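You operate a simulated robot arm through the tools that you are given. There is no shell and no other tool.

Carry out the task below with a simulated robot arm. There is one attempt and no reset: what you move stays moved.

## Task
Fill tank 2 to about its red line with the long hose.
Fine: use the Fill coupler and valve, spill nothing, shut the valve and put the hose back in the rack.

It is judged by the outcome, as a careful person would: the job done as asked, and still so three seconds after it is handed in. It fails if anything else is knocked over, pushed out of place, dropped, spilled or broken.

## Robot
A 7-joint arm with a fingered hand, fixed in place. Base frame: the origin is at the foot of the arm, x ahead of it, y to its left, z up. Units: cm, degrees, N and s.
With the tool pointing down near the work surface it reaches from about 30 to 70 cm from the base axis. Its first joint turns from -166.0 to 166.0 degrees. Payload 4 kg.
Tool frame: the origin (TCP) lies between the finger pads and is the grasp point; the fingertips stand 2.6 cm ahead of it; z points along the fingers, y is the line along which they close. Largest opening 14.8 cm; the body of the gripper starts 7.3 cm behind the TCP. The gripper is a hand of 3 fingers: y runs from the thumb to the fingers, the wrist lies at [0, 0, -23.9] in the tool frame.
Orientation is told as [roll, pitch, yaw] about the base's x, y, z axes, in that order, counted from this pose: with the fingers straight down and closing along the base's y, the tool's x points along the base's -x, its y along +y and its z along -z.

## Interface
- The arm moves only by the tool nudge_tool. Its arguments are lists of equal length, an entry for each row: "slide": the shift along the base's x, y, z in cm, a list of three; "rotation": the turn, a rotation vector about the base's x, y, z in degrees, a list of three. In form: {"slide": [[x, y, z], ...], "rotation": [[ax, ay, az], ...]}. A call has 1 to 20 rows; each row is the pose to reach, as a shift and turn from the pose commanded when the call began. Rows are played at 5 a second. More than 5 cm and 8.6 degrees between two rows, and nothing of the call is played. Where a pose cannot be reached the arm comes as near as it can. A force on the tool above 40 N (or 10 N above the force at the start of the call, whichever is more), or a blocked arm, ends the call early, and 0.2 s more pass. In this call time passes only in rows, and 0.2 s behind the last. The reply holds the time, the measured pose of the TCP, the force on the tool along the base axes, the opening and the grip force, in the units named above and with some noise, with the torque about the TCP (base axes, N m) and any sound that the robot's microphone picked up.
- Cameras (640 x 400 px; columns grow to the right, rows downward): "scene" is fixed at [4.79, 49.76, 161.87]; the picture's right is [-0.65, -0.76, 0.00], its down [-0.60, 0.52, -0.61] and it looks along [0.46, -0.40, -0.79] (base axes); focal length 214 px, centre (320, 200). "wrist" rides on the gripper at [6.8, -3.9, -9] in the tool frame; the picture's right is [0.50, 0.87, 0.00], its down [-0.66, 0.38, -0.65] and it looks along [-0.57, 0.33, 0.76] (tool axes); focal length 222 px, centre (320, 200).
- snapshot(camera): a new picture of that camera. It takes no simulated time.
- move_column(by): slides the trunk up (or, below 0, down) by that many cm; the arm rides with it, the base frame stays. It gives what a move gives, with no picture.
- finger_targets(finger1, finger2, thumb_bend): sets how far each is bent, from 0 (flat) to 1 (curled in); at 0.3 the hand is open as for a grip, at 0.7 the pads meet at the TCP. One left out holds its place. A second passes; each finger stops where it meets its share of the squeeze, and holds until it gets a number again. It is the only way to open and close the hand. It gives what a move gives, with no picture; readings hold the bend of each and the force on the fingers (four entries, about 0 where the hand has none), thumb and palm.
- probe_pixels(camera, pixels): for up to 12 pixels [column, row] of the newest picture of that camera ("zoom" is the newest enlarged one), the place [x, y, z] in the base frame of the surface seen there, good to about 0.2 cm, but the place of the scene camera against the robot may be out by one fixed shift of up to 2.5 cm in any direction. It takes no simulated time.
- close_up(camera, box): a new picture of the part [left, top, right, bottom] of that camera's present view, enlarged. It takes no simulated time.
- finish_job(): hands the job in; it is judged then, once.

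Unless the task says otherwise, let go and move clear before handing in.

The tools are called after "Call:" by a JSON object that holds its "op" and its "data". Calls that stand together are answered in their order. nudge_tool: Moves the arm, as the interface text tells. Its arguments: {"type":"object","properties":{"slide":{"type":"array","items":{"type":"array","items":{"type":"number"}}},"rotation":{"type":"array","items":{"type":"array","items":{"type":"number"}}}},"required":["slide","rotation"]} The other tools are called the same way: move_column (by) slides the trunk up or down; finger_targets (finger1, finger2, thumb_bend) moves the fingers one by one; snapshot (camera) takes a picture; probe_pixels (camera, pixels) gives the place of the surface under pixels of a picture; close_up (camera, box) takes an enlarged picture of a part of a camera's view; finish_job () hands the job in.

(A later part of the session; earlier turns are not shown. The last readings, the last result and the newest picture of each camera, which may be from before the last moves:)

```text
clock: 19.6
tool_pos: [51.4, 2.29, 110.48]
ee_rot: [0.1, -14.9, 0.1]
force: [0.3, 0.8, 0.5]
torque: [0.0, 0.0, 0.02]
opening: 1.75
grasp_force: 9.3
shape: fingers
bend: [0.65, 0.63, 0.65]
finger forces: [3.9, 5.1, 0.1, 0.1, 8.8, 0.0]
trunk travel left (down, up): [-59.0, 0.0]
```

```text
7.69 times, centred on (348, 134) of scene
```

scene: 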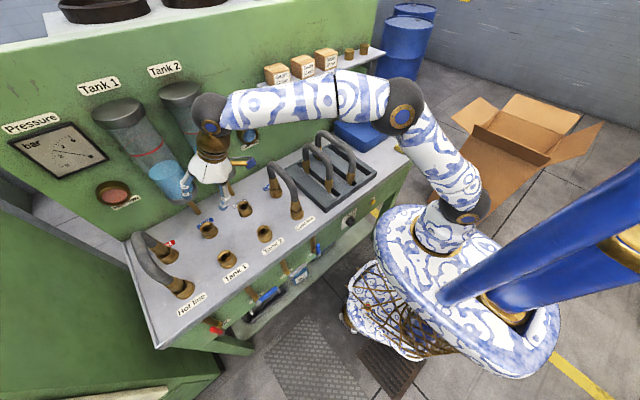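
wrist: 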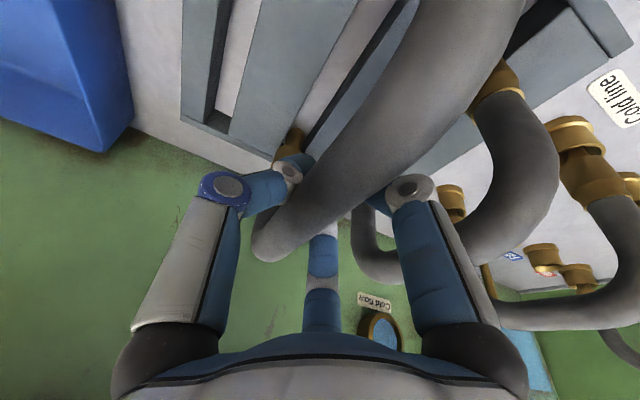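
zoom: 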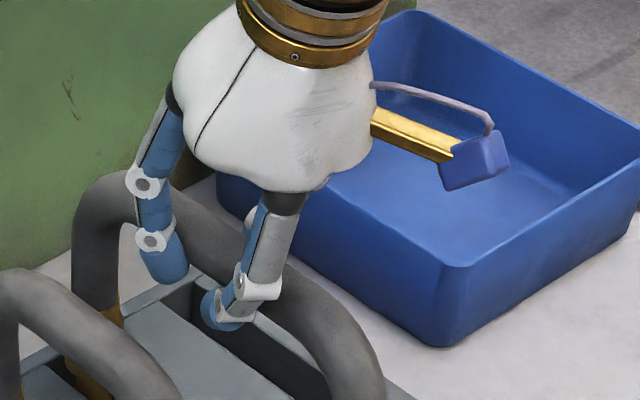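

Now the pads grip the tube, with bends of about 0.64 and 9 N. I'll lift slowly by 2 cm and check the weight and the grip.

Call:
{"op": "nudge_tool", "data": {"slide": [[0, 0, 0.5], [0, 0, 1], [0, 0, 1.5], [0, 0, 2], [0, 0, 2]], "rotation": [[0, 0, 0], [0, 0, 0], [0, 0, 0], [0, 0, 0], [0, 0, 0]]}}

Call:
{"op": "close_up", "data": {"camera": "scene", "box": [280, 90, 390, 190]}}

```text
clock: 20.8
tool_pos: [51.47, 2.29, 112.53]
ee_rot: [-0.1, -15.1, 0.0]
force: [-0.4, 0.1, -3.6]
torque: [0.01, 0.0, 0.01]
opening: 1.74
grasp_force: 8.8
shape: fingers
bend: [0.65, 0.63, 0.65]
finger forces: [3.8, 5.1, 0.0, 0.1, 8.6, 0.0]
trunk travel left (down, up): [-59.0, 0.0]
```

```text
4.00 times, centred on (335, 140) of scene
```

zoom: 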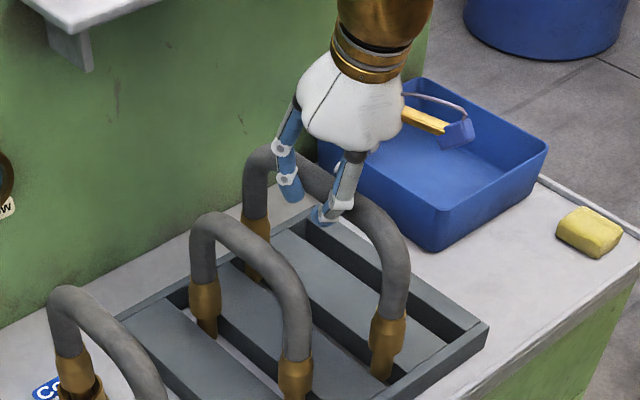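

The hose weighs about 3.6 N and hangs level with no torque. I'll lift to TCP z≈133, where its ends clear the other hoses, and look again.

Call:
{"op": "nudge_tool", "data": {"slide": [[0, 0, 1.5], [-0.3, 0, 4], [-0.6, 0, 7], [-1, 0, 10], [-1.5, 0, 13], [-2, 0, 16], [-2.5, 0, 19], [-3, 0, 20.5], [-3, 0, 20.5]], "rotation": [[0, 0, 0], [0, 0, 0], [0, 0, 0], [0, 0, 0], [0, 0, 0], [0, 0, 0], [0, 0, 0], [0, 0, 0], [0, 0, 0]]}}

Call:
{"op": "snapshot", "data": {"camera": "scene"}}

Call:
{"op": "snapshot", "data": {"camera": "wrist"}}

```text
clock: 22.8
tool_pos: [48.45, 2.34, 133.08]
ee_rot: [0.0, -15.0, 0.0]
force: [0.2, -0.2, -2.6]
torque: [0.02, -0.02, 0.01]
opening: 1.72
grasp_force: 8.7
shape: fingers
bend: [0.65, 0.63, 0.65]
finger forces: [3.9, 5.2, 0.0, 0.0, 8.7, 0.0]
trunk travel left (down, up): [-59.0, 0.0]
```

```text
taken
```

scene: 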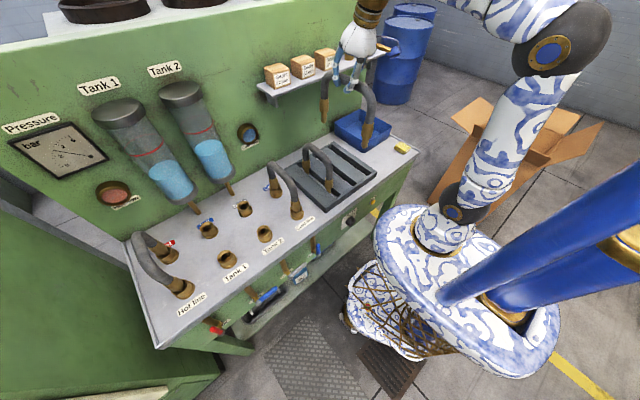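

```text
taken
```

wrist: 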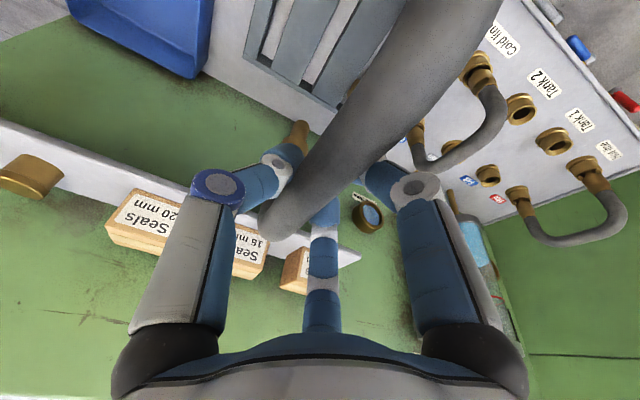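

The hose is held level. I'll measure its two free ends in a zoomed scene view before carrying it.

Call:
{"op": "close_up", "data": {"camera": "scene", "box": [300, 60, 400, 160]}}

```text
4.00 times, centred on (350, 110) of scene
```

zoom: 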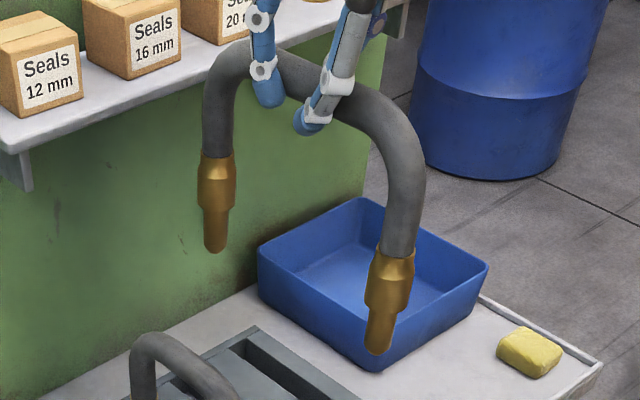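

Call:
{"op": "probe_pixels", "data": {"camera": "zoom", "pixels": [[380, 335], [381, 345], [387, 295], [392, 265], [402, 225], [215, 230], [214, 240], [217, 190], [218, 170], [219, 130], [378, 353], [214, 248]]}}

```text
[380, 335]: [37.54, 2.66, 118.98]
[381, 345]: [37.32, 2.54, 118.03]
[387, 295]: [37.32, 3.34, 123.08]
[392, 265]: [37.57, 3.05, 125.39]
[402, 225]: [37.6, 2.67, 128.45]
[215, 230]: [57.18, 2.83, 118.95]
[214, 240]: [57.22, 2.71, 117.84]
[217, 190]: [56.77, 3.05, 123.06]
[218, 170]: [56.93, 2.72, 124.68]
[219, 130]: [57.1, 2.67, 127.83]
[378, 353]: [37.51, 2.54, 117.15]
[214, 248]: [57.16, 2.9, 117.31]
```

The tips are at z≈115.1 with TCP at 133.1, so the other hoses at ~111 are cleared. I'll swing along a radius of 47.5 cm to azimuth 43° while yawing 45°.

Call:
{"op": "nudge_tool", "data": {"slide": [[-0.7, 1.83, 0], [-1.35, 3.66, 0], [-1.65, 5.46, 0], [-1.95, 7.26, 0], [-2.4, 9.06, 0], [-2.85, 10.86, 0], [-3.4, 12.6, 0], [-3.95, 14.36, 0], [-4.7, 16.06, 0], [-5.45, 17.76, 0], [-6.3, 19.4, 0], [-7.15, 21.06, 0], [-8.1, 22.66, 0], [-9.05, 24.26, 0], [-10.15, 25.7, 0], [-11.25, 27.16, 0], [-12.45, 28.56, 0], [-13.65, 29.96, 0], [-13.65, 29.96, 0]], "rotation": [[0, 0, 2.5], [0, 0, 5], [0, 0, 7.5], [0, 0, 10], [0, 0, 12.5], [0, 0, 15], [0, 0, 17.5], [0, 0, 20], [0, 0, 22.5], [0, 0, 25], [0, 0, 27.5], [0, 0, 30], [0, 0, 32.5], [0, 0, 35], [0, 0, 37.5], [0, 0, 40.1], [0, 0, 42.6], [0, 0, 45.1], [0, 0, 45.1]]}}

Call:
{"op": "snapshot", "data": {"camera": "scene"}}

```text
clock: 26.8
tool_pos: [34.79, 32.31, 132.91]
ee_rot: [0.1, -15.0, 45.1]
force: [0.6, 0.5, -2.3]
torque: [-0.04, -0.02, 0.02]
opening: 1.65
grasp_force: 8.3
shape: fingers
bend: [0.65, 0.63, 0.65]
finger forces: [3.6, 5.1, 0.1, 0.0, 8.5, 0.0]
trunk travel left (down, up): [-59.0, 0.0]
```

```text
taken
```

scene: 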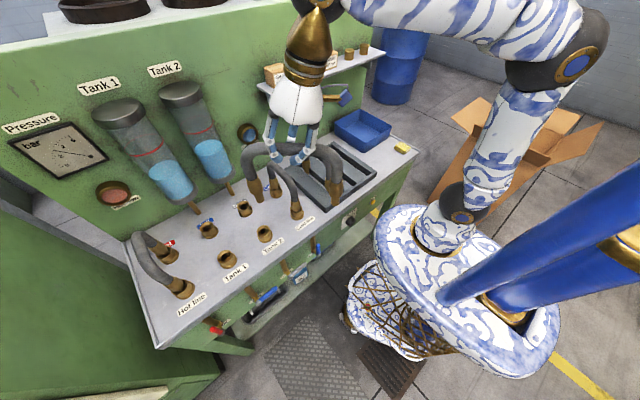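

The hose came across cleanly. I'll move outward and down to a hover over the couplers, with the tips at z≈100 and the rims at 95.8.

Call:
{"op": "nudge_tool", "data": {"slide": [[1, 0.9, -1], [2.5, 2.3, -2.5], [4.2, 3.9, -4], [5.9, 5.5, -5.5], [7.6, 7.1, -7], [9.3, 8.7, -8.5], [11, 10.2, -10], [12.7, 11.8, -11.5], [14.4, 13.4, -13], [16, 14.9, -14.4], [17, 15.8, -15], [17, 15.8, -15], [17, 15.8, -15]], "rotation": [[0, 0, 0], [0, 0, 0], [0, 0, 0], [0, 0, 0], [0, 0, 0], [0, 0, 0], [0, 0, 0], [0, 0, 0], [0, 0, 0], [0, 0, 0], [0, 0, 0], [0, 0, 0], [0, 0, 0]]}}

Call:
{"op": "snapshot", "data": {"camera": "scene"}}

Call:
{"op": "snapshot", "data": {"camera": "wrist"}}

Call:
{"op": "close_up", "data": {"camera": "scene", "box": [180, 150, 290, 250]}}

```text
clock: 29.6
tool_pos: [51.76, 48.09, 117.89]
ee_rot: [0.0, -15.0, 45.2]
force: [0.1, -0.9, -2.4]
torque: [0.0, 0.01, 0.03]
opening: 1.64
grasp_force: 9.0
shape: fingers
bend: [0.66, 0.64, 0.65]
finger forces: [3.7, 5.2, 0.1, 0.2, 8.5, 0.0]
trunk travel left (down, up): [-59.0, 0.0]
```

```text
taken
```

scene: 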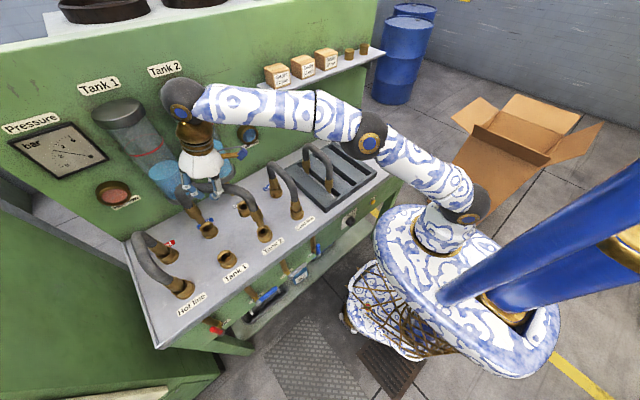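

```text
taken
```

wrist: 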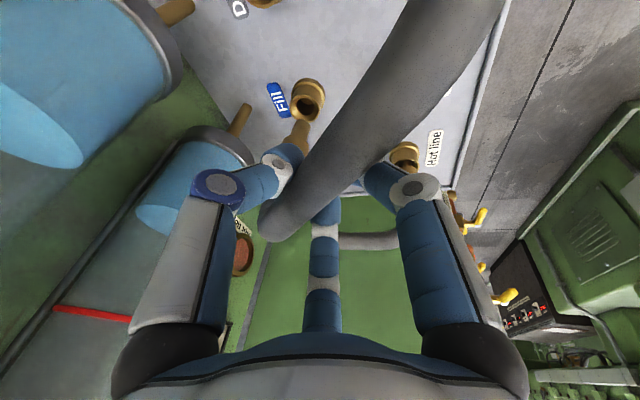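

```text
4.00 times, centred on (235, 200) of scene
```

zoom: 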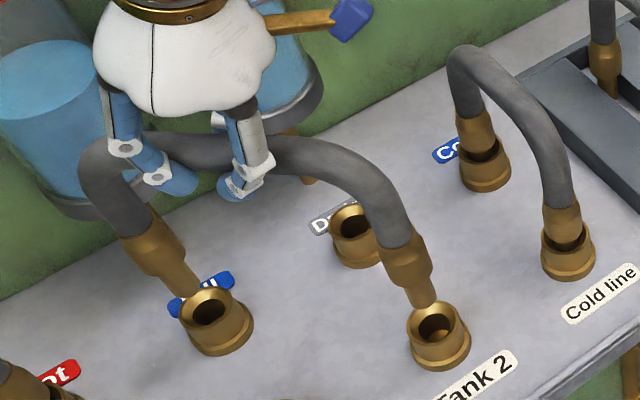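

Both tips hover close to their couplers. I'll zoom on each to measure the lateral errors precisely.

Call:
{"op": "close_up", "data": {"camera": "scene", "box": [200, 200, 260, 242]}}

Call:
{"op": "probe_pixels", "data": {"camera": "zoom", "pixels": [[320, 200]]}}

```text
9.52 times, centred on (230, 221) of scene
```

zoom: 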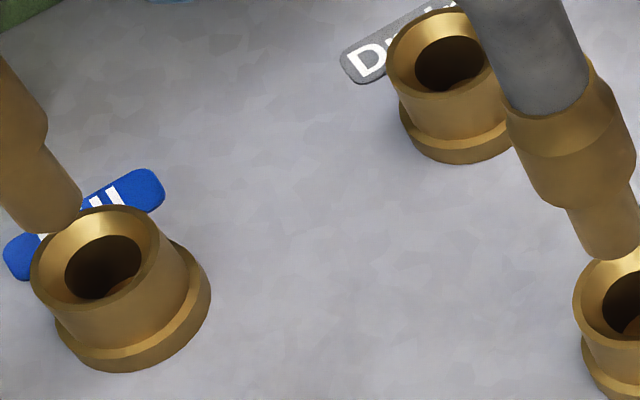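

```text
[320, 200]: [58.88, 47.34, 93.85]
```

Call:
{"op": "close_up", "data": {"camera": "scene", "box": [185, 195, 235, 245]}}

```text
8.00 times, centred on (210, 220) of scene
```

zoom: 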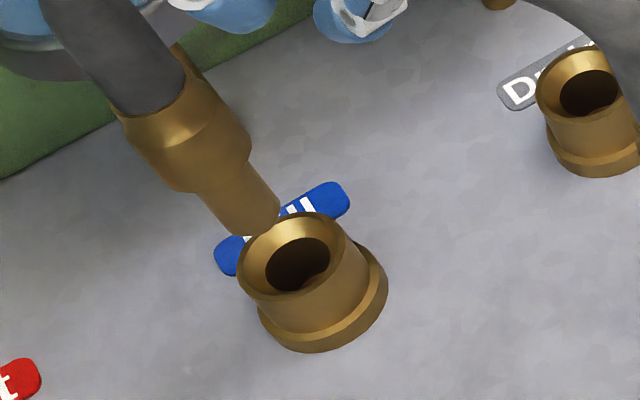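

Call:
{"op": "probe_pixels", "data": {"camera": "zoom", "pixels": [[232, 192], [243, 210], [252, 226], [215, 205], [262, 195], [230, 225], [272, 210], [188, 140], [242, 280], [352, 255], [300, 217], [300, 290]]}}

Call:
{"op": "close_up", "data": {"camera": "scene", "box": [240, 195, 290, 245]}}

```text
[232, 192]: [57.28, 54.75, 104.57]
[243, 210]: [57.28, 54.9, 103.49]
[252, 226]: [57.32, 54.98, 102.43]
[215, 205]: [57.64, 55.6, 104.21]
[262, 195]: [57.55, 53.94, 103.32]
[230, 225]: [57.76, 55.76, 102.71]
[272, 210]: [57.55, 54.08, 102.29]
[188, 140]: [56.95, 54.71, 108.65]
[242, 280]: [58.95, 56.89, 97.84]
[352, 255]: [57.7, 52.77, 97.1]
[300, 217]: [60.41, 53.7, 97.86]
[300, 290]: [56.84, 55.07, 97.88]
```

```text
8.00 times, centred on (265, 220) of scene
```

zoom: 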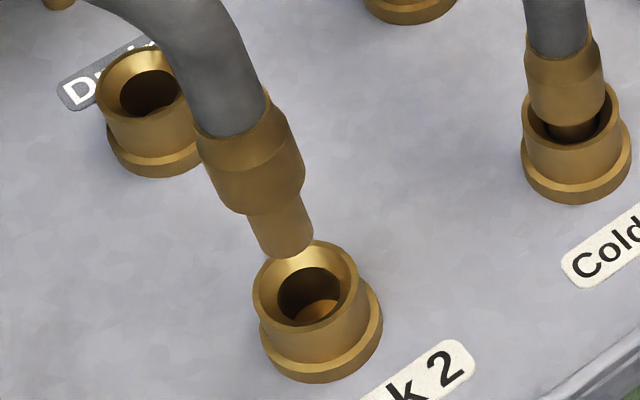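

Call:
{"op": "probe_pixels", "data": {"camera": "zoom", "pixels": [[278, 218], [283, 232], [287, 246], [256, 235], [306, 218], [261, 248], [310, 235], [252, 165], [256, 300], [357, 280], [310, 243], [308, 323]]}}

```text
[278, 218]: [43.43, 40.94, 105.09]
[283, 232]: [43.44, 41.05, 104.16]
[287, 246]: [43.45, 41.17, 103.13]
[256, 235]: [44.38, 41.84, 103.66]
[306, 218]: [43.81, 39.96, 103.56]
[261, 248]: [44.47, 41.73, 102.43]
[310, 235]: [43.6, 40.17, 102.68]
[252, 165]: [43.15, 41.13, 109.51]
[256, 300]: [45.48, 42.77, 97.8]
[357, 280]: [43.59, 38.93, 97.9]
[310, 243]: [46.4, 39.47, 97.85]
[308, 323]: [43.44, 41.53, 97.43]
```

Both tips are off by nearly the same amount, about (+0.35, -0.28) cm still to go, so the yaw is right. I'll correct that and descend to just above the rims, then check again.

Call:
{"op": "nudge_tool", "data": {"slide": [[0.35, -0.28, 0], [0.35, -0.28, -1], [0.35, -0.28, -2], [0.35, -0.28, -2.8], [0.35, -0.28, -2.8]], "rotation": [[0, 0, 0], [0, 0, 0], [0, 0, 0], [0, 0, 0], [0, 0, 0]]}}

Call:
{"op": "close_up", "data": {"camera": "scene", "box": [240, 195, 290, 245]}}

Call:
{"op": "close_up", "data": {"camera": "scene", "box": [185, 195, 235, 245]}}

```text
clock: 30.8
tool_pos: [52.0, 47.84, 115.12]
ee_rot: [0.0, -14.9, 45.0]
force: [-0.3, 0.2, -3.4]
torque: [0.0, 0.0, -0.01]
opening: 1.6
grasp_force: 8.7
shape: fingers
bend: [0.66, 0.64, 0.65]
finger forces: [3.7, 5.1, 0.1, 0.0, 8.5, 0.1]
trunk travel left (down, up): [-59.0, 0.0]
```

```text
8.00 times, centred on (265, 220) of scene
```

zoom: 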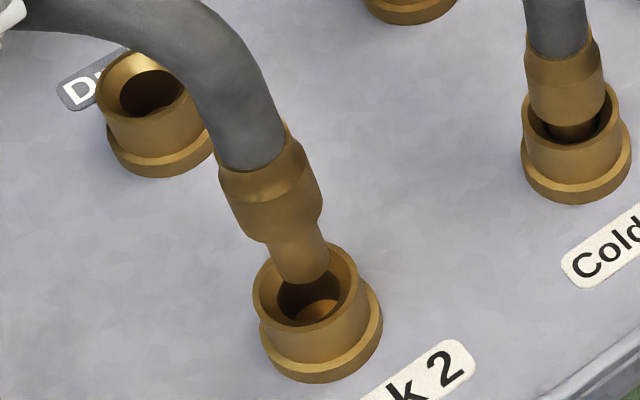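

```text
8.00 times, centred on (210, 220) of scene
```

zoom: 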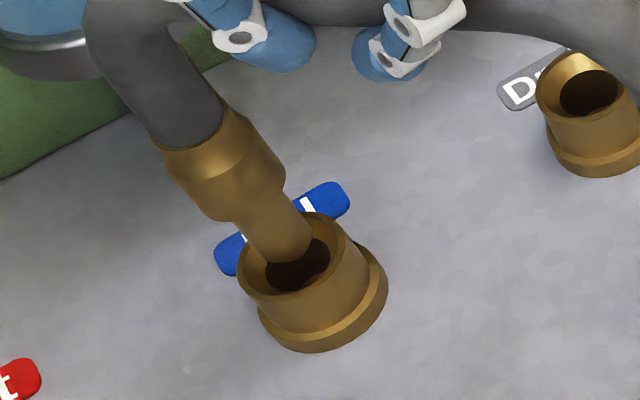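

Both spigots appear centred over the funnels. I'll check Fill numerically once more before inserting.

Call:
{"op": "probe_pixels", "data": {"camera": "zoom", "pixels": [[270, 225], [278, 240], [285, 254], [255, 240], [298, 225], [268, 258], [306, 240]]}}

Call:
{"op": "close_up", "data": {"camera": "scene", "box": [240, 195, 290, 245]}}

Call:
{"op": "probe_pixels", "data": {"camera": "zoom", "pixels": [[297, 250], [300, 262], [303, 274], [275, 262], [323, 250], [280, 275], [327, 265]]}}

```text
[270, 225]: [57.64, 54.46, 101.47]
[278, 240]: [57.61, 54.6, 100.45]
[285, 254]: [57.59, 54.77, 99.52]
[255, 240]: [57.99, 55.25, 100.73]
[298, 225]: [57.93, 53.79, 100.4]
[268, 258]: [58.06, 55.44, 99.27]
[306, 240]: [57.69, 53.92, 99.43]
```

```text
8.00 times, centred on (265, 220) of scene
```

zoom: 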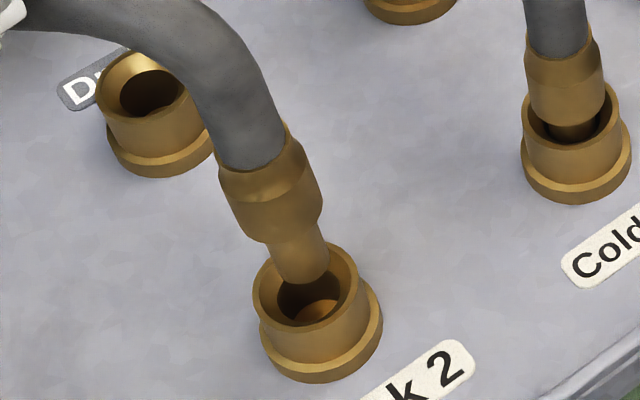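

```text
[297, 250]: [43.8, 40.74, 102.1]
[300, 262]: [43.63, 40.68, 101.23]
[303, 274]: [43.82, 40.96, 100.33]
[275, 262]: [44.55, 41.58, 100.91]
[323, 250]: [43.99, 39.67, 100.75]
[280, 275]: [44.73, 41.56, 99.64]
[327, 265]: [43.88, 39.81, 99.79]
```

Both tips are within 0.1 cm of the coupler centres. I'll lower in slowly and watch the force.

Call:
{"op": "nudge_tool", "data": {"slide": [[0.05, 0, -0.5], [0.05, 0, -1], [0.05, 0, -1.5], [0.05, 0, -2], [0.05, 0, -2.5], [0.05, 0, -2.5]], "rotation": [[0, 0, 0], [0, 0, 0], [0, 0, 0], [0, 0, 0], [0, 0, 0], [0, 0, 0]]}}

Call:
{"op": "close_up", "data": {"camera": "scene", "box": [180, 150, 290, 250]}}

```text
clock: 32.2
tool_pos: [52.16, 47.88, 112.64]
ee_rot: [-0.1, -15.0, 45.1]
force: [1.0, -0.3, -3.1]
torque: [0.0, 0.01, 0.03]
opening: 1.6
grasp_force: 8.4
shape: fingers
bend: [0.66, 0.64, 0.65]
finger forces: [3.7, 5.0, 0.1, 0.0, 8.4, 0.1]
trunk travel left (down, up): [-59.0, 0.0]
```

```text
4.00 times, centred on (235, 200) of scene
```

zoom: 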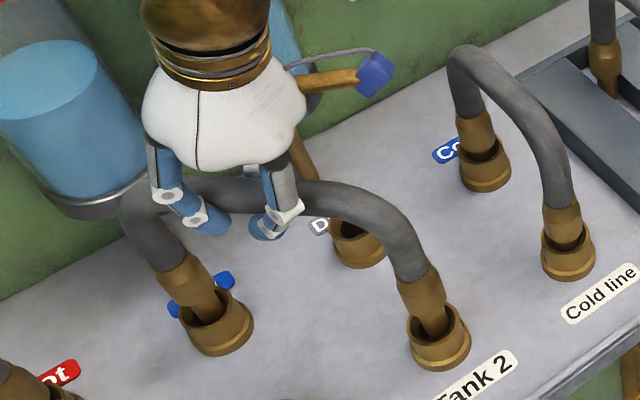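

Both spigots have entered without contact force. I'll keep lowering in small steps until they seat.

Call:
{"op": "nudge_tool", "data": {"slide": [[0, 0, -0.3], [0, 0, -0.6], [0, 0, -0.9], [0, 0, -1.2], [0, 0, -1.4], [0, 0, -1.4]], "rotation": [[0, 0, 0], [0, 0, 0], [0, 0, 0], [0, 0, 0], [0, 0, 0], [0, 0, 0]]}}

Call:
{"op": "close_up", "data": {"camera": "scene", "box": [180, 150, 290, 250]}}

```text
clock: 33.6
tool_pos: [52.3, 47.77, 111.25]
ee_rot: [0.1, -15.1, 45.1]
force: [-0.6, 0.7, -2.8]
torque: [-0.01, 0.03, -0.02]
opening: 1.61
grasp_force: 8.0
shape: fingers
bend: [0.66, 0.64, 0.65]
finger forces: [3.7, 5.0, 0.0, 0.0, 8.5, 0.1]
trunk travel left (down, up): [-59.0, 0.0]
```

```text
4.00 times, centred on (235, 200) of scene
```

zoom: 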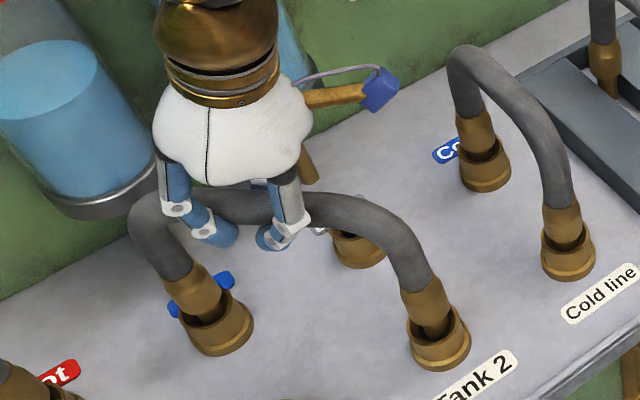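

Call:
{"op": "nudge_tool", "data": {"slide": [[0, 0, -0.2], [0, 0, -0.4], [0, 0, -0.6], [0, 0, -0.8], [0, 0, -0.8]], "rotation": [[0, 0, 0], [0, 0, 0], [0, 0, 0], [0, 0, 0], [0, 0, 0]]}}

Call:
{"op": "close_up", "data": {"camera": "scene", "box": [180, 150, 290, 250]}}

```text
clock: 34.8
tool_pos: [52.07, 47.7, 110.57]
ee_rot: [0.0, -15.0, 45.1]
force: [-3.2, -2.8, 6.7]
torque: [-0.02, -0.04, -0.05]
opening: 1.43
grasp_force: 7.8
shape: fingers
bend: [0.66, 0.65, 0.66]
finger forces: [3.2, 4.9, 0.0, 0.1, 7.5, 0.0]
trunk travel left (down, up): [-59.0, 0.0]
```

```text
4.00 times, centred on (235, 200) of scene
```

zoom: 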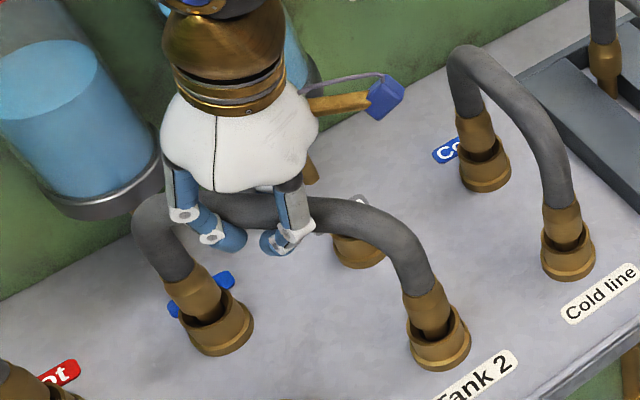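

A contact force of about 10 N has appeared. I'll compare the seating with the fitted Cold line hose in a close-up.

Call:
{"op": "close_up", "data": {"camera": "scene", "box": [262, 180, 322, 240]}}

Call:
{"op": "close_up", "data": {"camera": "scene", "box": [260, 195, 310, 245]}}

Call:
{"op": "close_up", "data": {"camera": "scene", "box": [205, 205, 285, 250]}}

```text
6.67 times, centred on (292, 210) of scene
```

zoom: 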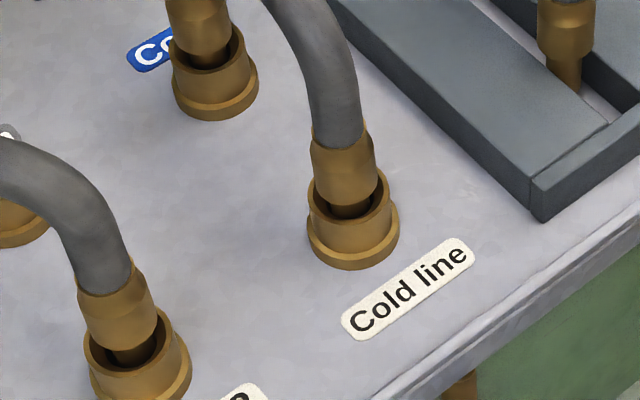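

```text
8.00 times, centred on (285, 220) of scene
```

zoom: 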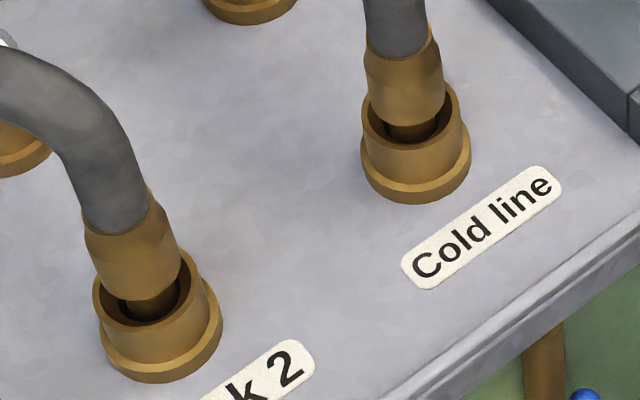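

```text
8.00 times, centred on (245, 228) of scene
```

zoom: 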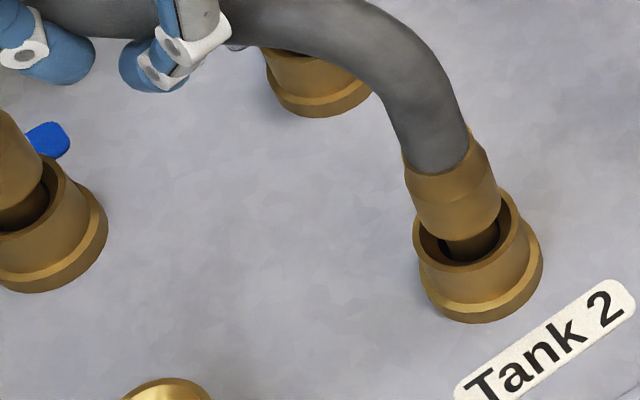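

The depth is nearly the same as the fitted hose. I'll press slightly further to be sure it seats, listening for a click.

Call:
{"op": "nudge_tool", "data": {"slide": [[0, 0, -0.15], [0, 0, -0.3], [0, 0, -0.45], [0, 0, -0.45]], "rotation": [[0, 0, 0], [0, 0, 0], [0, 0, 0], [0, 0, 0]]}}

Call:
{"op": "close_up", "data": {"camera": "scene", "box": [260, 195, 310, 245]}}

Call:
{"op": "probe_pixels", "data": {"camera": "zoom", "pixels": [[135, 285], [130, 270], [110, 215], [410, 110], [412, 100], [400, 40], [120, 235], [400, 55]]}}

```text
clock: 35.8
tool_pos: [51.97, 47.83, 109.99]
ee_rot: [0.0, -15.0, 45.2]
force: [0.9, -0.2, 5.6]
torque: [0.0, -0.03, 0.03]
opening: 0.98
grasp_force: 6.2
shape: fingers
bend: [0.68, 0.66, 0.67]
finger forces: [2.6, 3.8, 0.0, 0.1, 5.8, 0.1]
trunk travel left (down, up): [-59.0, 0.0]
```

```text
8.00 times, centred on (285, 220) of scene
```

zoom: 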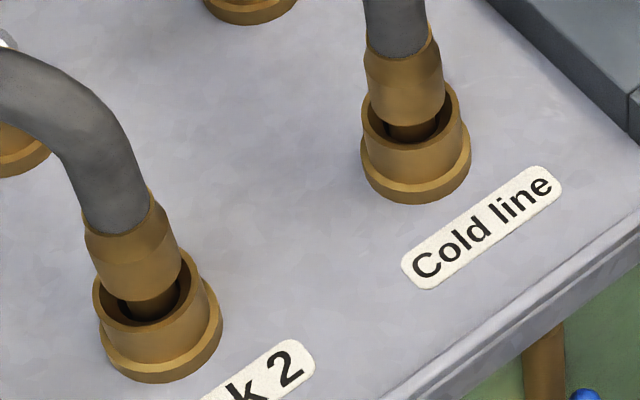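

```text
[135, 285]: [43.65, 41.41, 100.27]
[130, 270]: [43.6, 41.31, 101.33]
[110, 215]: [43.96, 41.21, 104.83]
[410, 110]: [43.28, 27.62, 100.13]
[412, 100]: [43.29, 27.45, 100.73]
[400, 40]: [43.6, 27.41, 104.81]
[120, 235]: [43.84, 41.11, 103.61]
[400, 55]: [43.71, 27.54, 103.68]
```

The hose did not move further, and its brass/tube boundary is at the same height as the fitted hose's. Let me confirm the Fill end too.

Call:
{"op": "close_up", "data": {"camera": "scene", "box": [195, 195, 245, 245]}}

Call:
{"op": "probe_pixels", "data": {"camera": "zoom", "pixels": [[170, 190], [160, 170], [150, 155], [140, 140], [125, 115], [120, 100]]}}

```text
8.00 times, centred on (220, 220) of scene
```

zoom: 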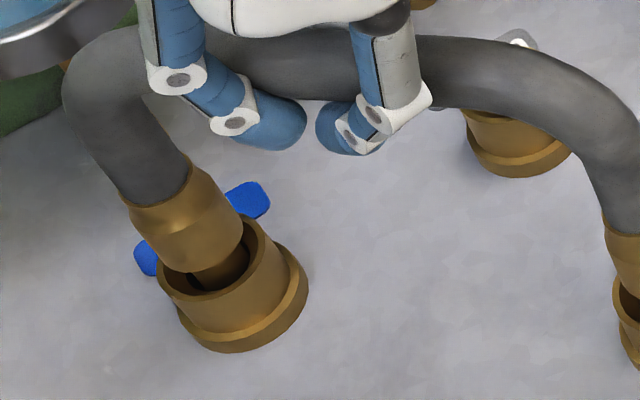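

```text
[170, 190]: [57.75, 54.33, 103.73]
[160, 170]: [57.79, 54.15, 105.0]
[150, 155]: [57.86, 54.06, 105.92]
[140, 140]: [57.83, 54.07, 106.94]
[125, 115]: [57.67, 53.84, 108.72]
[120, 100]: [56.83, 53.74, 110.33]
```

Both ends are seated. I'll release by opening moderately and rise clear along the hand's axis.

Call:
{"op": "finger_targets", "data": {"finger1": 0.45, "finger2": 0.45, "thumb_bend": 0.45}}

Call:
{"op": "nudge_tool", "data": {"slide": [[-0.2, -0.2, 1], [-0.5, -0.5, 3], [-1, -1, 6], [-2, -2, 9], [-3.5, -3.5, 12], [-3.5, -3.5, 12]], "rotation": [[0, 0, 0], [0, 0, 0], [0, 0, 0], [0, 0, 0], [0, 0, 0], [0, 0, 0]]}}

Call:
{"op": "snapshot", "data": {"camera": "scene"}}

Call:
{"op": "close_up", "data": {"camera": "scene", "box": [180, 150, 290, 250]}}

```text
clock: 36.8
tool_pos: [52.08, 47.87, 109.97]
ee_rot: [0.0, -15.1, 45.1]
force: [0.2, 0.2, 0.4]
torque: [-0.01, 0.0, -0.02]
opening: 7.81
grasp_force: 0.1
shape: fingers
bend: [0.45, 0.45, 0.45]
finger forces: [0.0, 0.1, 0.0, 0.0, 0.0, 0.1]
trunk travel left (down, up): [-59.0, 0.0]
```

```text
clock: 38.2
tool_pos: [48.48, 44.4, 122.02]
ee_rot: [0.0, -15.0, 45.1]
force: [1.0, 0.1, 0.1]
torque: [0.01, -0.03, -0.02]
opening: 7.82
grasp_force: 0.2
shape: fingers
bend: [0.45, 0.45, 0.45]
finger forces: [0.0, 0.0, 0.0, 0.1, 0.0, 0.0]
trunk travel left (down, up): [-59.0, 0.0]
```

```text
taken
```

scene: 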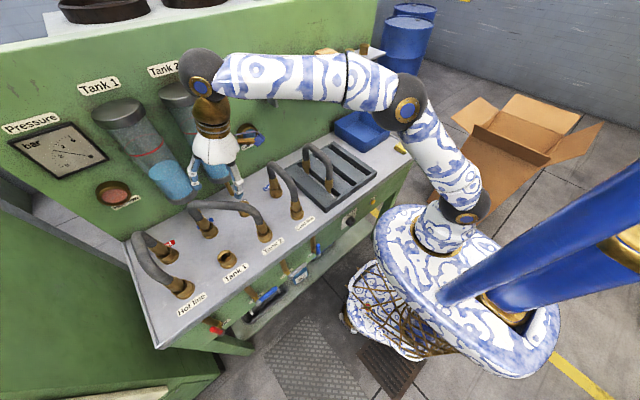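

```text
4.00 times, centred on (235, 200) of scene
```

zoom: 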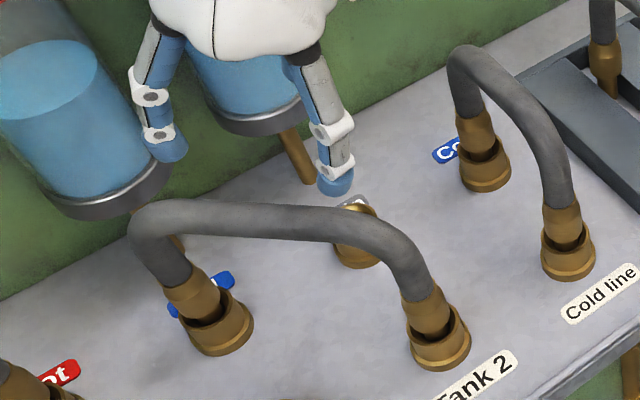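

The hose stands properly in Fill and Tank 2. Now I'll measure the Fill lever's surroundings: bench edge, panel, tray and shelf.

Call:
{"op": "close_up", "data": {"camera": "scene", "box": [225, 260, 315, 330]}}

Call:
{"op": "probe_pixels", "data": {"camera": "zoom", "pixels": [[232, 290], [270, 260], [305, 230], [335, 205], [355, 190], [250, 180], [300, 130], [190, 200], [380, 200], [330, 270], [340, 240], [420, 200]]}}

```text
5.71 times, centred on (270, 295) of scene
```

zoom: 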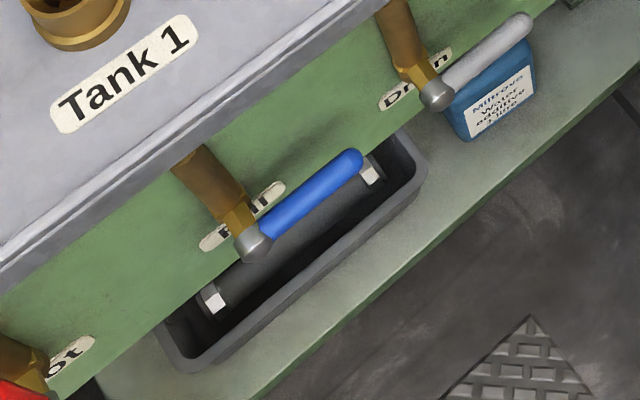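

```text
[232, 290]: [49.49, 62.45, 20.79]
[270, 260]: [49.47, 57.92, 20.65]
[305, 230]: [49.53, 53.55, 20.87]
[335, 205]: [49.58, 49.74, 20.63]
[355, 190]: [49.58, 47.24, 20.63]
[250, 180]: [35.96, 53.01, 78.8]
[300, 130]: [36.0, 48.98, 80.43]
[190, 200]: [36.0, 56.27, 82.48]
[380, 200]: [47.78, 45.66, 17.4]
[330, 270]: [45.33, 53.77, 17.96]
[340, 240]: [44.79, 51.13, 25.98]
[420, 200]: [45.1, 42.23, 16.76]
```

Call:
{"op": "probe_pixels", "data": {"camera": "zoom", "pixels": [[250, 243], [275, 225], [300, 205], [325, 185], [345, 168], [356, 158], [240, 215], [200, 175], [290, 198], [308, 214], [100, 200], [60, 235]]}}

Call:
{"op": "probe_pixels", "data": {"camera": "scene", "pixels": [[263, 297], [270, 291], [280, 285], [285, 282], [230, 285], [225, 289]]}}

```text
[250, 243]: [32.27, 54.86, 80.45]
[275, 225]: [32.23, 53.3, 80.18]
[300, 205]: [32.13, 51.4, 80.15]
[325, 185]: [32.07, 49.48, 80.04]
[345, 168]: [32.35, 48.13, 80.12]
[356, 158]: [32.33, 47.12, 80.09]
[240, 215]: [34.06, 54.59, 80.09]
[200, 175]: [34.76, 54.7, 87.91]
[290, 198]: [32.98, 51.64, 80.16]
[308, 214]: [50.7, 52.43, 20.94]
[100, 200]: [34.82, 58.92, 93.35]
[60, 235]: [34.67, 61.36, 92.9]
```

```text
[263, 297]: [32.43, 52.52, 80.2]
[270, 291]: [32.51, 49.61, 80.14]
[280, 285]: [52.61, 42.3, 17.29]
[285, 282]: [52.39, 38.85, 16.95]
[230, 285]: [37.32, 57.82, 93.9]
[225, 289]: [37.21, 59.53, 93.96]
```

Handle centreline is at about x 32.6, z 77.5, running from y 47.2 to the pivot at y 55.3; the panel is at x 36.1 and the bench edge at 34.8. I'll back off to the front of the bench and unwind the yaw, then pitch the hand toward +x.

Call:
{"op": "nudge_tool", "data": {"slide": [[-2, 0.4, 0], [-4.5, 0.8, 0], [-7, 1.2, 0], [-9.5, 1.7, 0], [-12, 2.2, -0.5], [-14.5, 2.7, -1], [-17, 3.2, -2], [-19.5, 3.6, -3], [-20.5, 4, -4], [-20.5, 4, -4]], "rotation": [[0, 0, -5], [0, 0, -10], [0, 0, -15], [0, 0, -20], [0, 0, -25], [0, 0, -30], [0, 0, -35], [0, 0, -40], [0, 0, -45.1], [0, 0, -45.1]]}}

Call:
{"op": "nudge_tool", "data": {"slide": [[0, 0, 0], [0, 0, 0], [0, 0, 0], [0, 0, 0], [0, 0, 0], [0, 0, 0], [0, 0, 0], [0, 0, 0], [0, 0, 0], [0, 0, 0]], "rotation": [[0, -8, 0], [0, -16, 0], [0, -24, 0], [0, -32, 0], [0, -40, 0], [0, -48, 0], [0, -56, 0], [0, -64, 0], [0, -72, 0], [0, -72, 0]]}}

Call:
{"op": "snapshot", "data": {"camera": "scene"}}

Call:
{"op": "snapshot", "data": {"camera": "wrist"}}

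```text
clock: 40.4
tool_pos: [28.01, 48.24, 118.08]
ee_rot: [0.0, -15.1, -0.1]
force: [0.0, 0.1, -0.6]
torque: [-0.02, 0.04, 0.0]
opening: 7.79
grasp_force: 0.0
shape: fingers
bend: [0.45, 0.45, 0.45]
finger forces: [0.0, 0.0, 0.0, 0.0, 0.0, 0.1]
trunk travel left (down, up): [-59.0, 0.0]
```

```text
clock: 42.6
tool_pos: [28.06, 48.35, 118.04]
ee_rot: [-0.3, -87.0, 0.2]
force: [-0.2, 0.6, 0.5]
torque: [-0.02, -0.03, -0.04]
opening: 7.83
grasp_force: 0.0
shape: fingers
bend: [0.45, 0.45, 0.45]
finger forces: [0.0, 0.0, 0.1, 0.0, 0.0, 0.0]
trunk travel left (down, up): [-59.0, 0.0]
```

```text
taken
```

scene: 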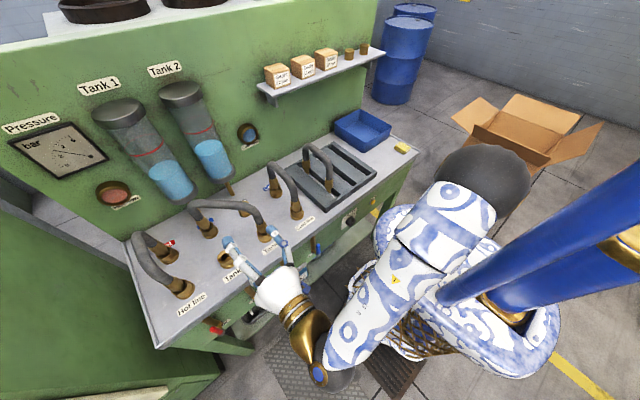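

```text
taken
```

wrist: 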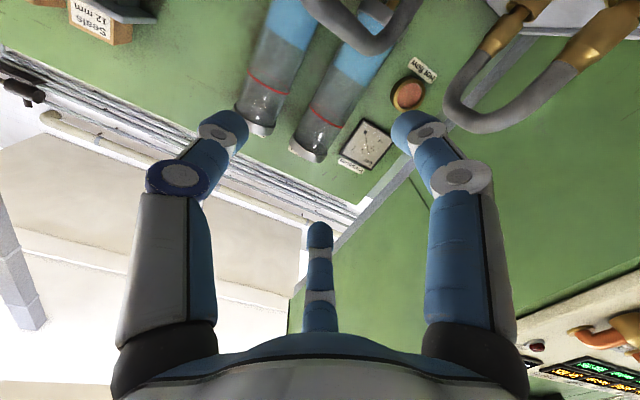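

The hand now points along +x, and the wrist camera even sees the tanks. I'll roll +90° so the thumb is below and the fingers above, ready to cage the handle.

Call:
{"op": "nudge_tool", "data": {"slide": [[-0.5, 0, 0], [-1, 0, 0], [-1.5, 0, 0], [-2, 0, 0], [-2, 0, 0], [-2, 0, 0], [-2, 0, 0], [-2, 0, 0], [-2, 0, 0], [-2, 0, 0], [-2, 0, 0], [-2, 0, 0]], "rotation": [[8.2, 0, 0], [16.4, 0, 0], [24.6, 0, 0], [32.8, 0, 0], [41, 0, 0], [49.2, 0, 0], [57.4, 0, 0], [65.6, 0, 0], [73.8, 0, 0], [82, 0, 0], [90, 0, 0], [90, 0, 0]]}}

Call:
{"op": "snapshot", "data": {"camera": "scene"}}

Call:
{"op": "snapshot", "data": {"camera": "wrist"}}

```text
clock: 45.2
tool_pos: [26.1, 48.33, 118.05]
ee_rot: [89.9, 0.2, -87.0]
force: [0.6, -0.5, 0.1]
torque: [-0.02, 0.01, 0.0]
opening: 7.83
grasp_force: 0.1
shape: fingers
bend: [0.45, 0.45, 0.45]
finger forces: [0.1, 0.1, 0.1, 0.0, 0.1, 0.0]
trunk travel left (down, up): [-59.0, 0.0]
```

```text
taken
```

scene: 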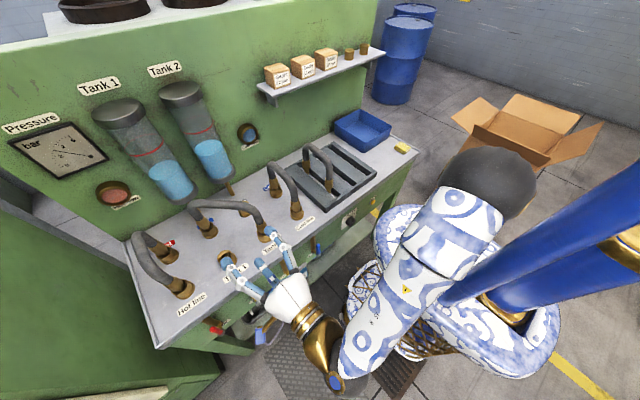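

```text
taken
```

wrist: 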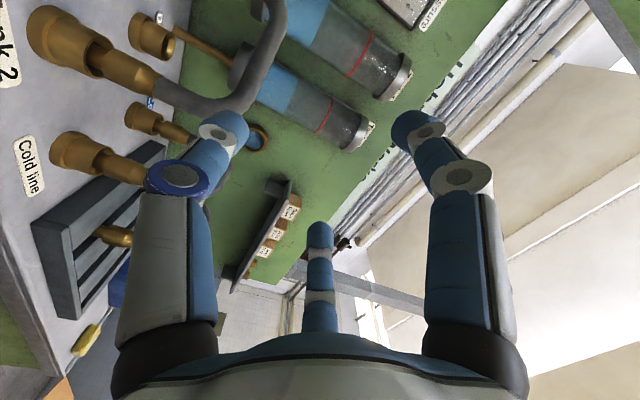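

The thumb is below and the fingers above, as wanted. I'll measure where the fingertips actually sit so I can place them along the handle.

Call:
{"op": "close_up", "data": {"camera": "scene", "box": [210, 225, 310, 320]}}

Call:
{"op": "probe_pixels", "data": {"camera": "zoom", "pixels": [[85, 150], [110, 165], [265, 45], [275, 65], [210, 165], [230, 190], [345, 290]]}}

```text
4.21 times, centred on (260, 272) of scene
```

zoom: 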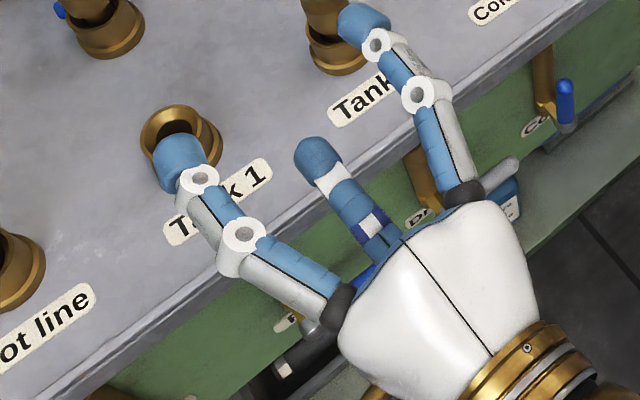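

```text
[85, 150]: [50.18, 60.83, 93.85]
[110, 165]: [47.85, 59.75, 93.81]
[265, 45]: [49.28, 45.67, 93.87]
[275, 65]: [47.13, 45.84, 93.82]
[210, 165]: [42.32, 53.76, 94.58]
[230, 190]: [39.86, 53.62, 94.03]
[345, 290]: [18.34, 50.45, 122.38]
```

Call:
{"op": "probe_pixels", "data": {"camera": "zoom", "pixels": [[180, 160], [200, 178], [241, 235], [365, 25], [378, 43], [418, 93], [318, 158], [335, 178], [350, 205], [340, 300], [465, 190], [375, 235]]}}

```text
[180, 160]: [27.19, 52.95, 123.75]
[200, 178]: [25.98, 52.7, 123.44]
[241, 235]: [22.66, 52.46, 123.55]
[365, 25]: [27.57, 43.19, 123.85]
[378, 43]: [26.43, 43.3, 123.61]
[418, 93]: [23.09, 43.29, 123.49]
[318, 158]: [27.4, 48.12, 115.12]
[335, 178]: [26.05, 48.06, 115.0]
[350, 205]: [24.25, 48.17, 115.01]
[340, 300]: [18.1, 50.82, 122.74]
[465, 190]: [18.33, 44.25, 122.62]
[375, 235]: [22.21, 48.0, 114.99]
```

The two fingers are spread ±4.85 cm with the thumb midway, so the better cage is the handle passing between thumb and upper fingertip with the hand at roll 0. I'll roll back to 0 and nearly close the hand so the three tips stand in a line.

Call:
{"op": "nudge_tool", "data": {"slide": [[0, 0, 0], [0, 0, 0], [0, 0, 0], [0, 0, 0], [0, 0, 0], [0, 0, 0], [0, 0, 0], [0, 0, 0], [0, 0, 0], [0, 0, 0], [0, 0, 0], [0, 0, 0]], "rotation": [[-8.2, 0, 0], [-16.4, 0, 0], [-24.6, 0, 0], [-32.8, 0, 0], [-41, 0, 0], [-49.2, 0, 0], [-57.4, 0, 0], [-65.6, 0, 0], [-73.8, 0, 0], [-82, 0, 0], [-90, 0, 0], [-90, 0, 0]]}}

Call:
{"op": "finger_targets", "data": {"finger1": 0.64, "finger2": 0.64, "thumb_bend": 0.64}}

Call:
{"op": "close_up", "data": {"camera": "scene", "box": [210, 225, 310, 320]}}

Call:
{"op": "snapshot", "data": {"camera": "wrist"}}

```text
clock: 47.8
tool_pos: [26.04, 48.29, 118.13]
ee_rot: [-2.7, -87.1, 2.7]
force: [0.7, 0.3, -0.3]
torque: [-0.01, 0.01, 0.0]
opening: 7.84
grasp_force: 0.0
shape: fingers
bend: [0.45, 0.45, 0.45]
finger forces: [0.0, 0.0, 0.0, 0.0, 0.0, 0.0]
trunk travel left (down, up): [-59.0, 0.0]
```

```text
clock: 48.8
tool_pos: [26.03, 48.25, 118.02]
ee_rot: [-0.6, -87.0, 0.5]
force: [-0.1, -0.2, -1.2]
torque: [-0.01, -0.04, 0.0]
opening: 1.78
grasp_force: 0.1
shape: fingers
bend: [0.64, 0.64, 0.64]
finger forces: [0.1, 0.0, 0.0, 0.0, 0.0, 0.0]
trunk travel left (down, up): [-59.0, 0.0]
```

```text
4.21 times, centred on (260, 272) of scene
```

zoom: 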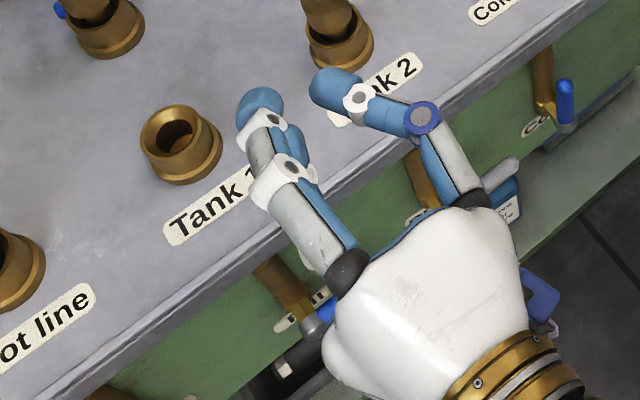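

```text
taken
```

wrist: 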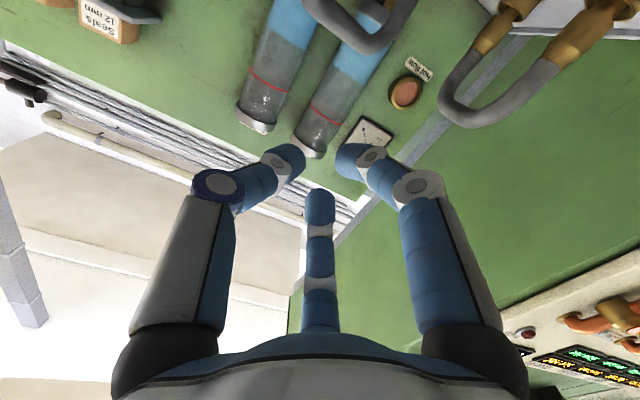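

Call:
{"op": "probe_pixels", "data": {"camera": "wrist", "pixels": [[295, 157], [280, 160], [320, 198], [320, 215], [347, 160], [365, 160], [218, 185], [415, 188]]}}

Call:
{"op": "probe_pixels", "data": {"camera": "zoom", "pixels": [[258, 103], [272, 122], [290, 175], [335, 88], [358, 103], [420, 118], [285, 130]]}}

```text
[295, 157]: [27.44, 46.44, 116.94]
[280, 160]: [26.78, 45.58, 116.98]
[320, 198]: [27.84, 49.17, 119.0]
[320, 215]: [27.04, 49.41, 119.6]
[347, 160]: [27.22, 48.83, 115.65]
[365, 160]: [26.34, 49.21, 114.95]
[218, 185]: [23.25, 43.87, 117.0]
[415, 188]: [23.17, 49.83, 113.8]
```

```text
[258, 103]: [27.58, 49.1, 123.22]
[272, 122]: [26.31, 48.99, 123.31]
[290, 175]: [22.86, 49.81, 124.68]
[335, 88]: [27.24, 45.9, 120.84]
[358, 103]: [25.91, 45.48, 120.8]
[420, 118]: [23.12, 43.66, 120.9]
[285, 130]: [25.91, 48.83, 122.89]
```

When nearly closed the tips toe in to about ±2 cm, so a loose grip around the handle at roll +90 works best, with fingers above and thumb below. I'll roll to +90, set the hand to 0.55 and lower the trunk in front of the bench.

Call:
{"op": "nudge_tool", "data": {"slide": [[0, 0, 0], [0, 0, 0], [0, 0, 0], [0, 0, 0], [0, 0, 0], [0, 0, 0], [0, 0, 0], [0, 0, 0], [0, 0, 0], [0, 0, 0], [0, 0, 0], [0, 0, 0]], "rotation": [[8.2, 0, 0], [16.4, 0, 0], [24.6, 0, 0], [32.8, 0, 0], [41, 0, 0], [49.2, 0, 0], [57.4, 0, 0], [65.6, 0, 0], [73.8, 0, 0], [82, 0, 0], [90, 0, 0], [90, 0, 0]]}}

Call:
{"op": "finger_targets", "data": {"finger1": 0.55, "finger2": 0.55, "thumb_bend": 0.55}}

Call:
{"op": "move_column", "data": {"by": -20}}

Call:
{"op": "snapshot", "data": {"camera": "scene"}}

Call:
{"op": "snapshot", "data": {"camera": "wrist"}}

```text
clock: 51.4
tool_pos: [26.13, 48.29, 118.13]
ee_rot: [90.0, 0.1, -86.9]
force: [-0.6, 0.3, -0.1]
torque: [0.02, 0.01, -0.02]
opening: 1.74
grasp_force: 0.1
shape: fingers
bend: [0.64, 0.64, 0.64]
finger forces: [0.0, 0.0, 0.0, 0.0, 0.0, 0.1]
trunk travel left (down, up): [-59.0, 0.0]
```

```text
clock: 52.4
tool_pos: [26.08, 48.19, 118.06]
ee_rot: [90.0, -0.1, -87.0]
force: [0.1, -0.4, -0.4]
torque: [0.01, -0.01, 0.02]
opening: 4.53
grasp_force: 0.0
shape: fingers
bend: [0.55, 0.55, 0.55]
finger forces: [0.0, 0.0, 0.0, 0.0, 0.1, 0.0]
trunk travel left (down, up): [-59.0, 0.0]
```

```text
clock: 54.6
tool_pos: [26.05, 48.22, 98.13]
ee_rot: [90.0, 0.1, -87.0]
force: [0.4, 0.0, -0.9]
torque: [-0.01, 0.02, 0.0]
opening: 4.51
grasp_force: 0.0
shape: fingers
bend: [0.55, 0.55, 0.55]
finger forces: [0.1, 0.0, 0.0, 0.0, 0.0, 0.1]
trunk travel left (down, up): [-39.0, 20.0]
```

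```text
taken
```

scene: 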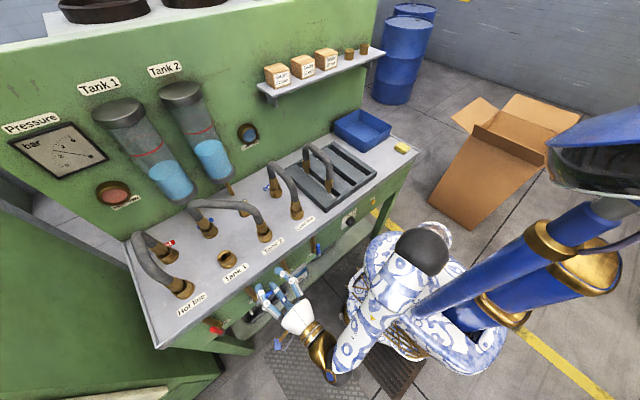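

```text
taken
```

wrist: 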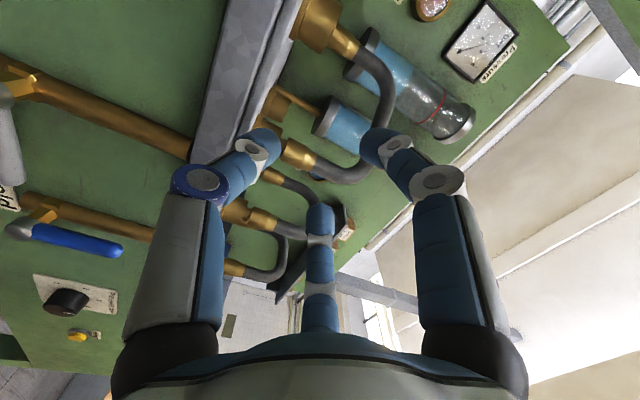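

Clear so far. I'll lower the remaining 20.6 cm to the lever's height.

Call:
{"op": "move_column", "data": {"by": -20.65}}

Call:
{"op": "snapshot", "data": {"camera": "wrist"}}

Call:
{"op": "close_up", "data": {"camera": "scene", "box": [225, 250, 345, 350]}}

```text
clock: 56.8
tool_pos: [26.17, 48.22, 77.42]
ee_rot: [90.0, 0.0, -87.0]
force: [-0.2, 0.4, 0.2]
torque: [0.02, 0.01, 0.03]
opening: 4.53
grasp_force: 0.1
shape: fingers
bend: [0.55, 0.55, 0.55]
finger forces: [0.0, 0.0, 0.1, 0.0, 0.0, 0.1]
trunk travel left (down, up): [-18.3, 40.6]
```

```text
taken
```

wrist: 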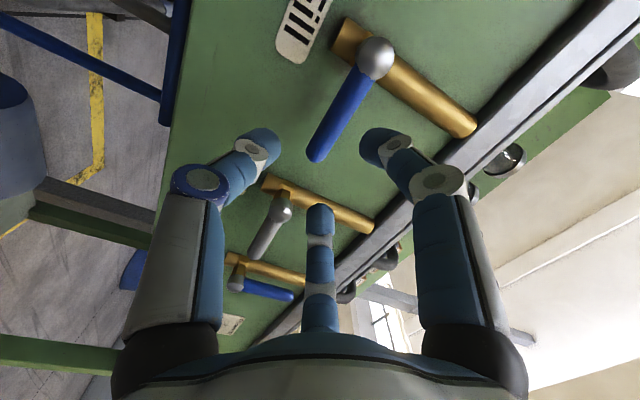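

```text
4.00 times, centred on (285, 300) of scene
```

zoom: 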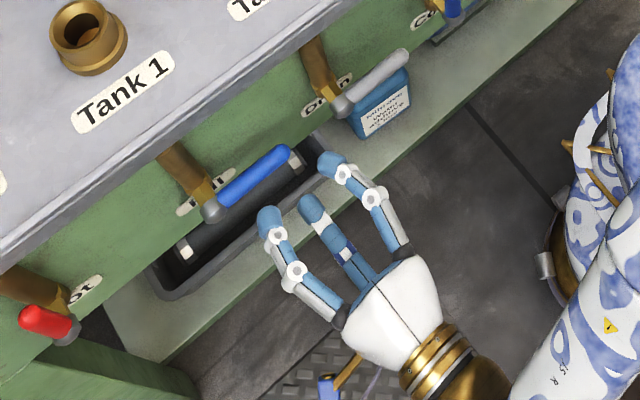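

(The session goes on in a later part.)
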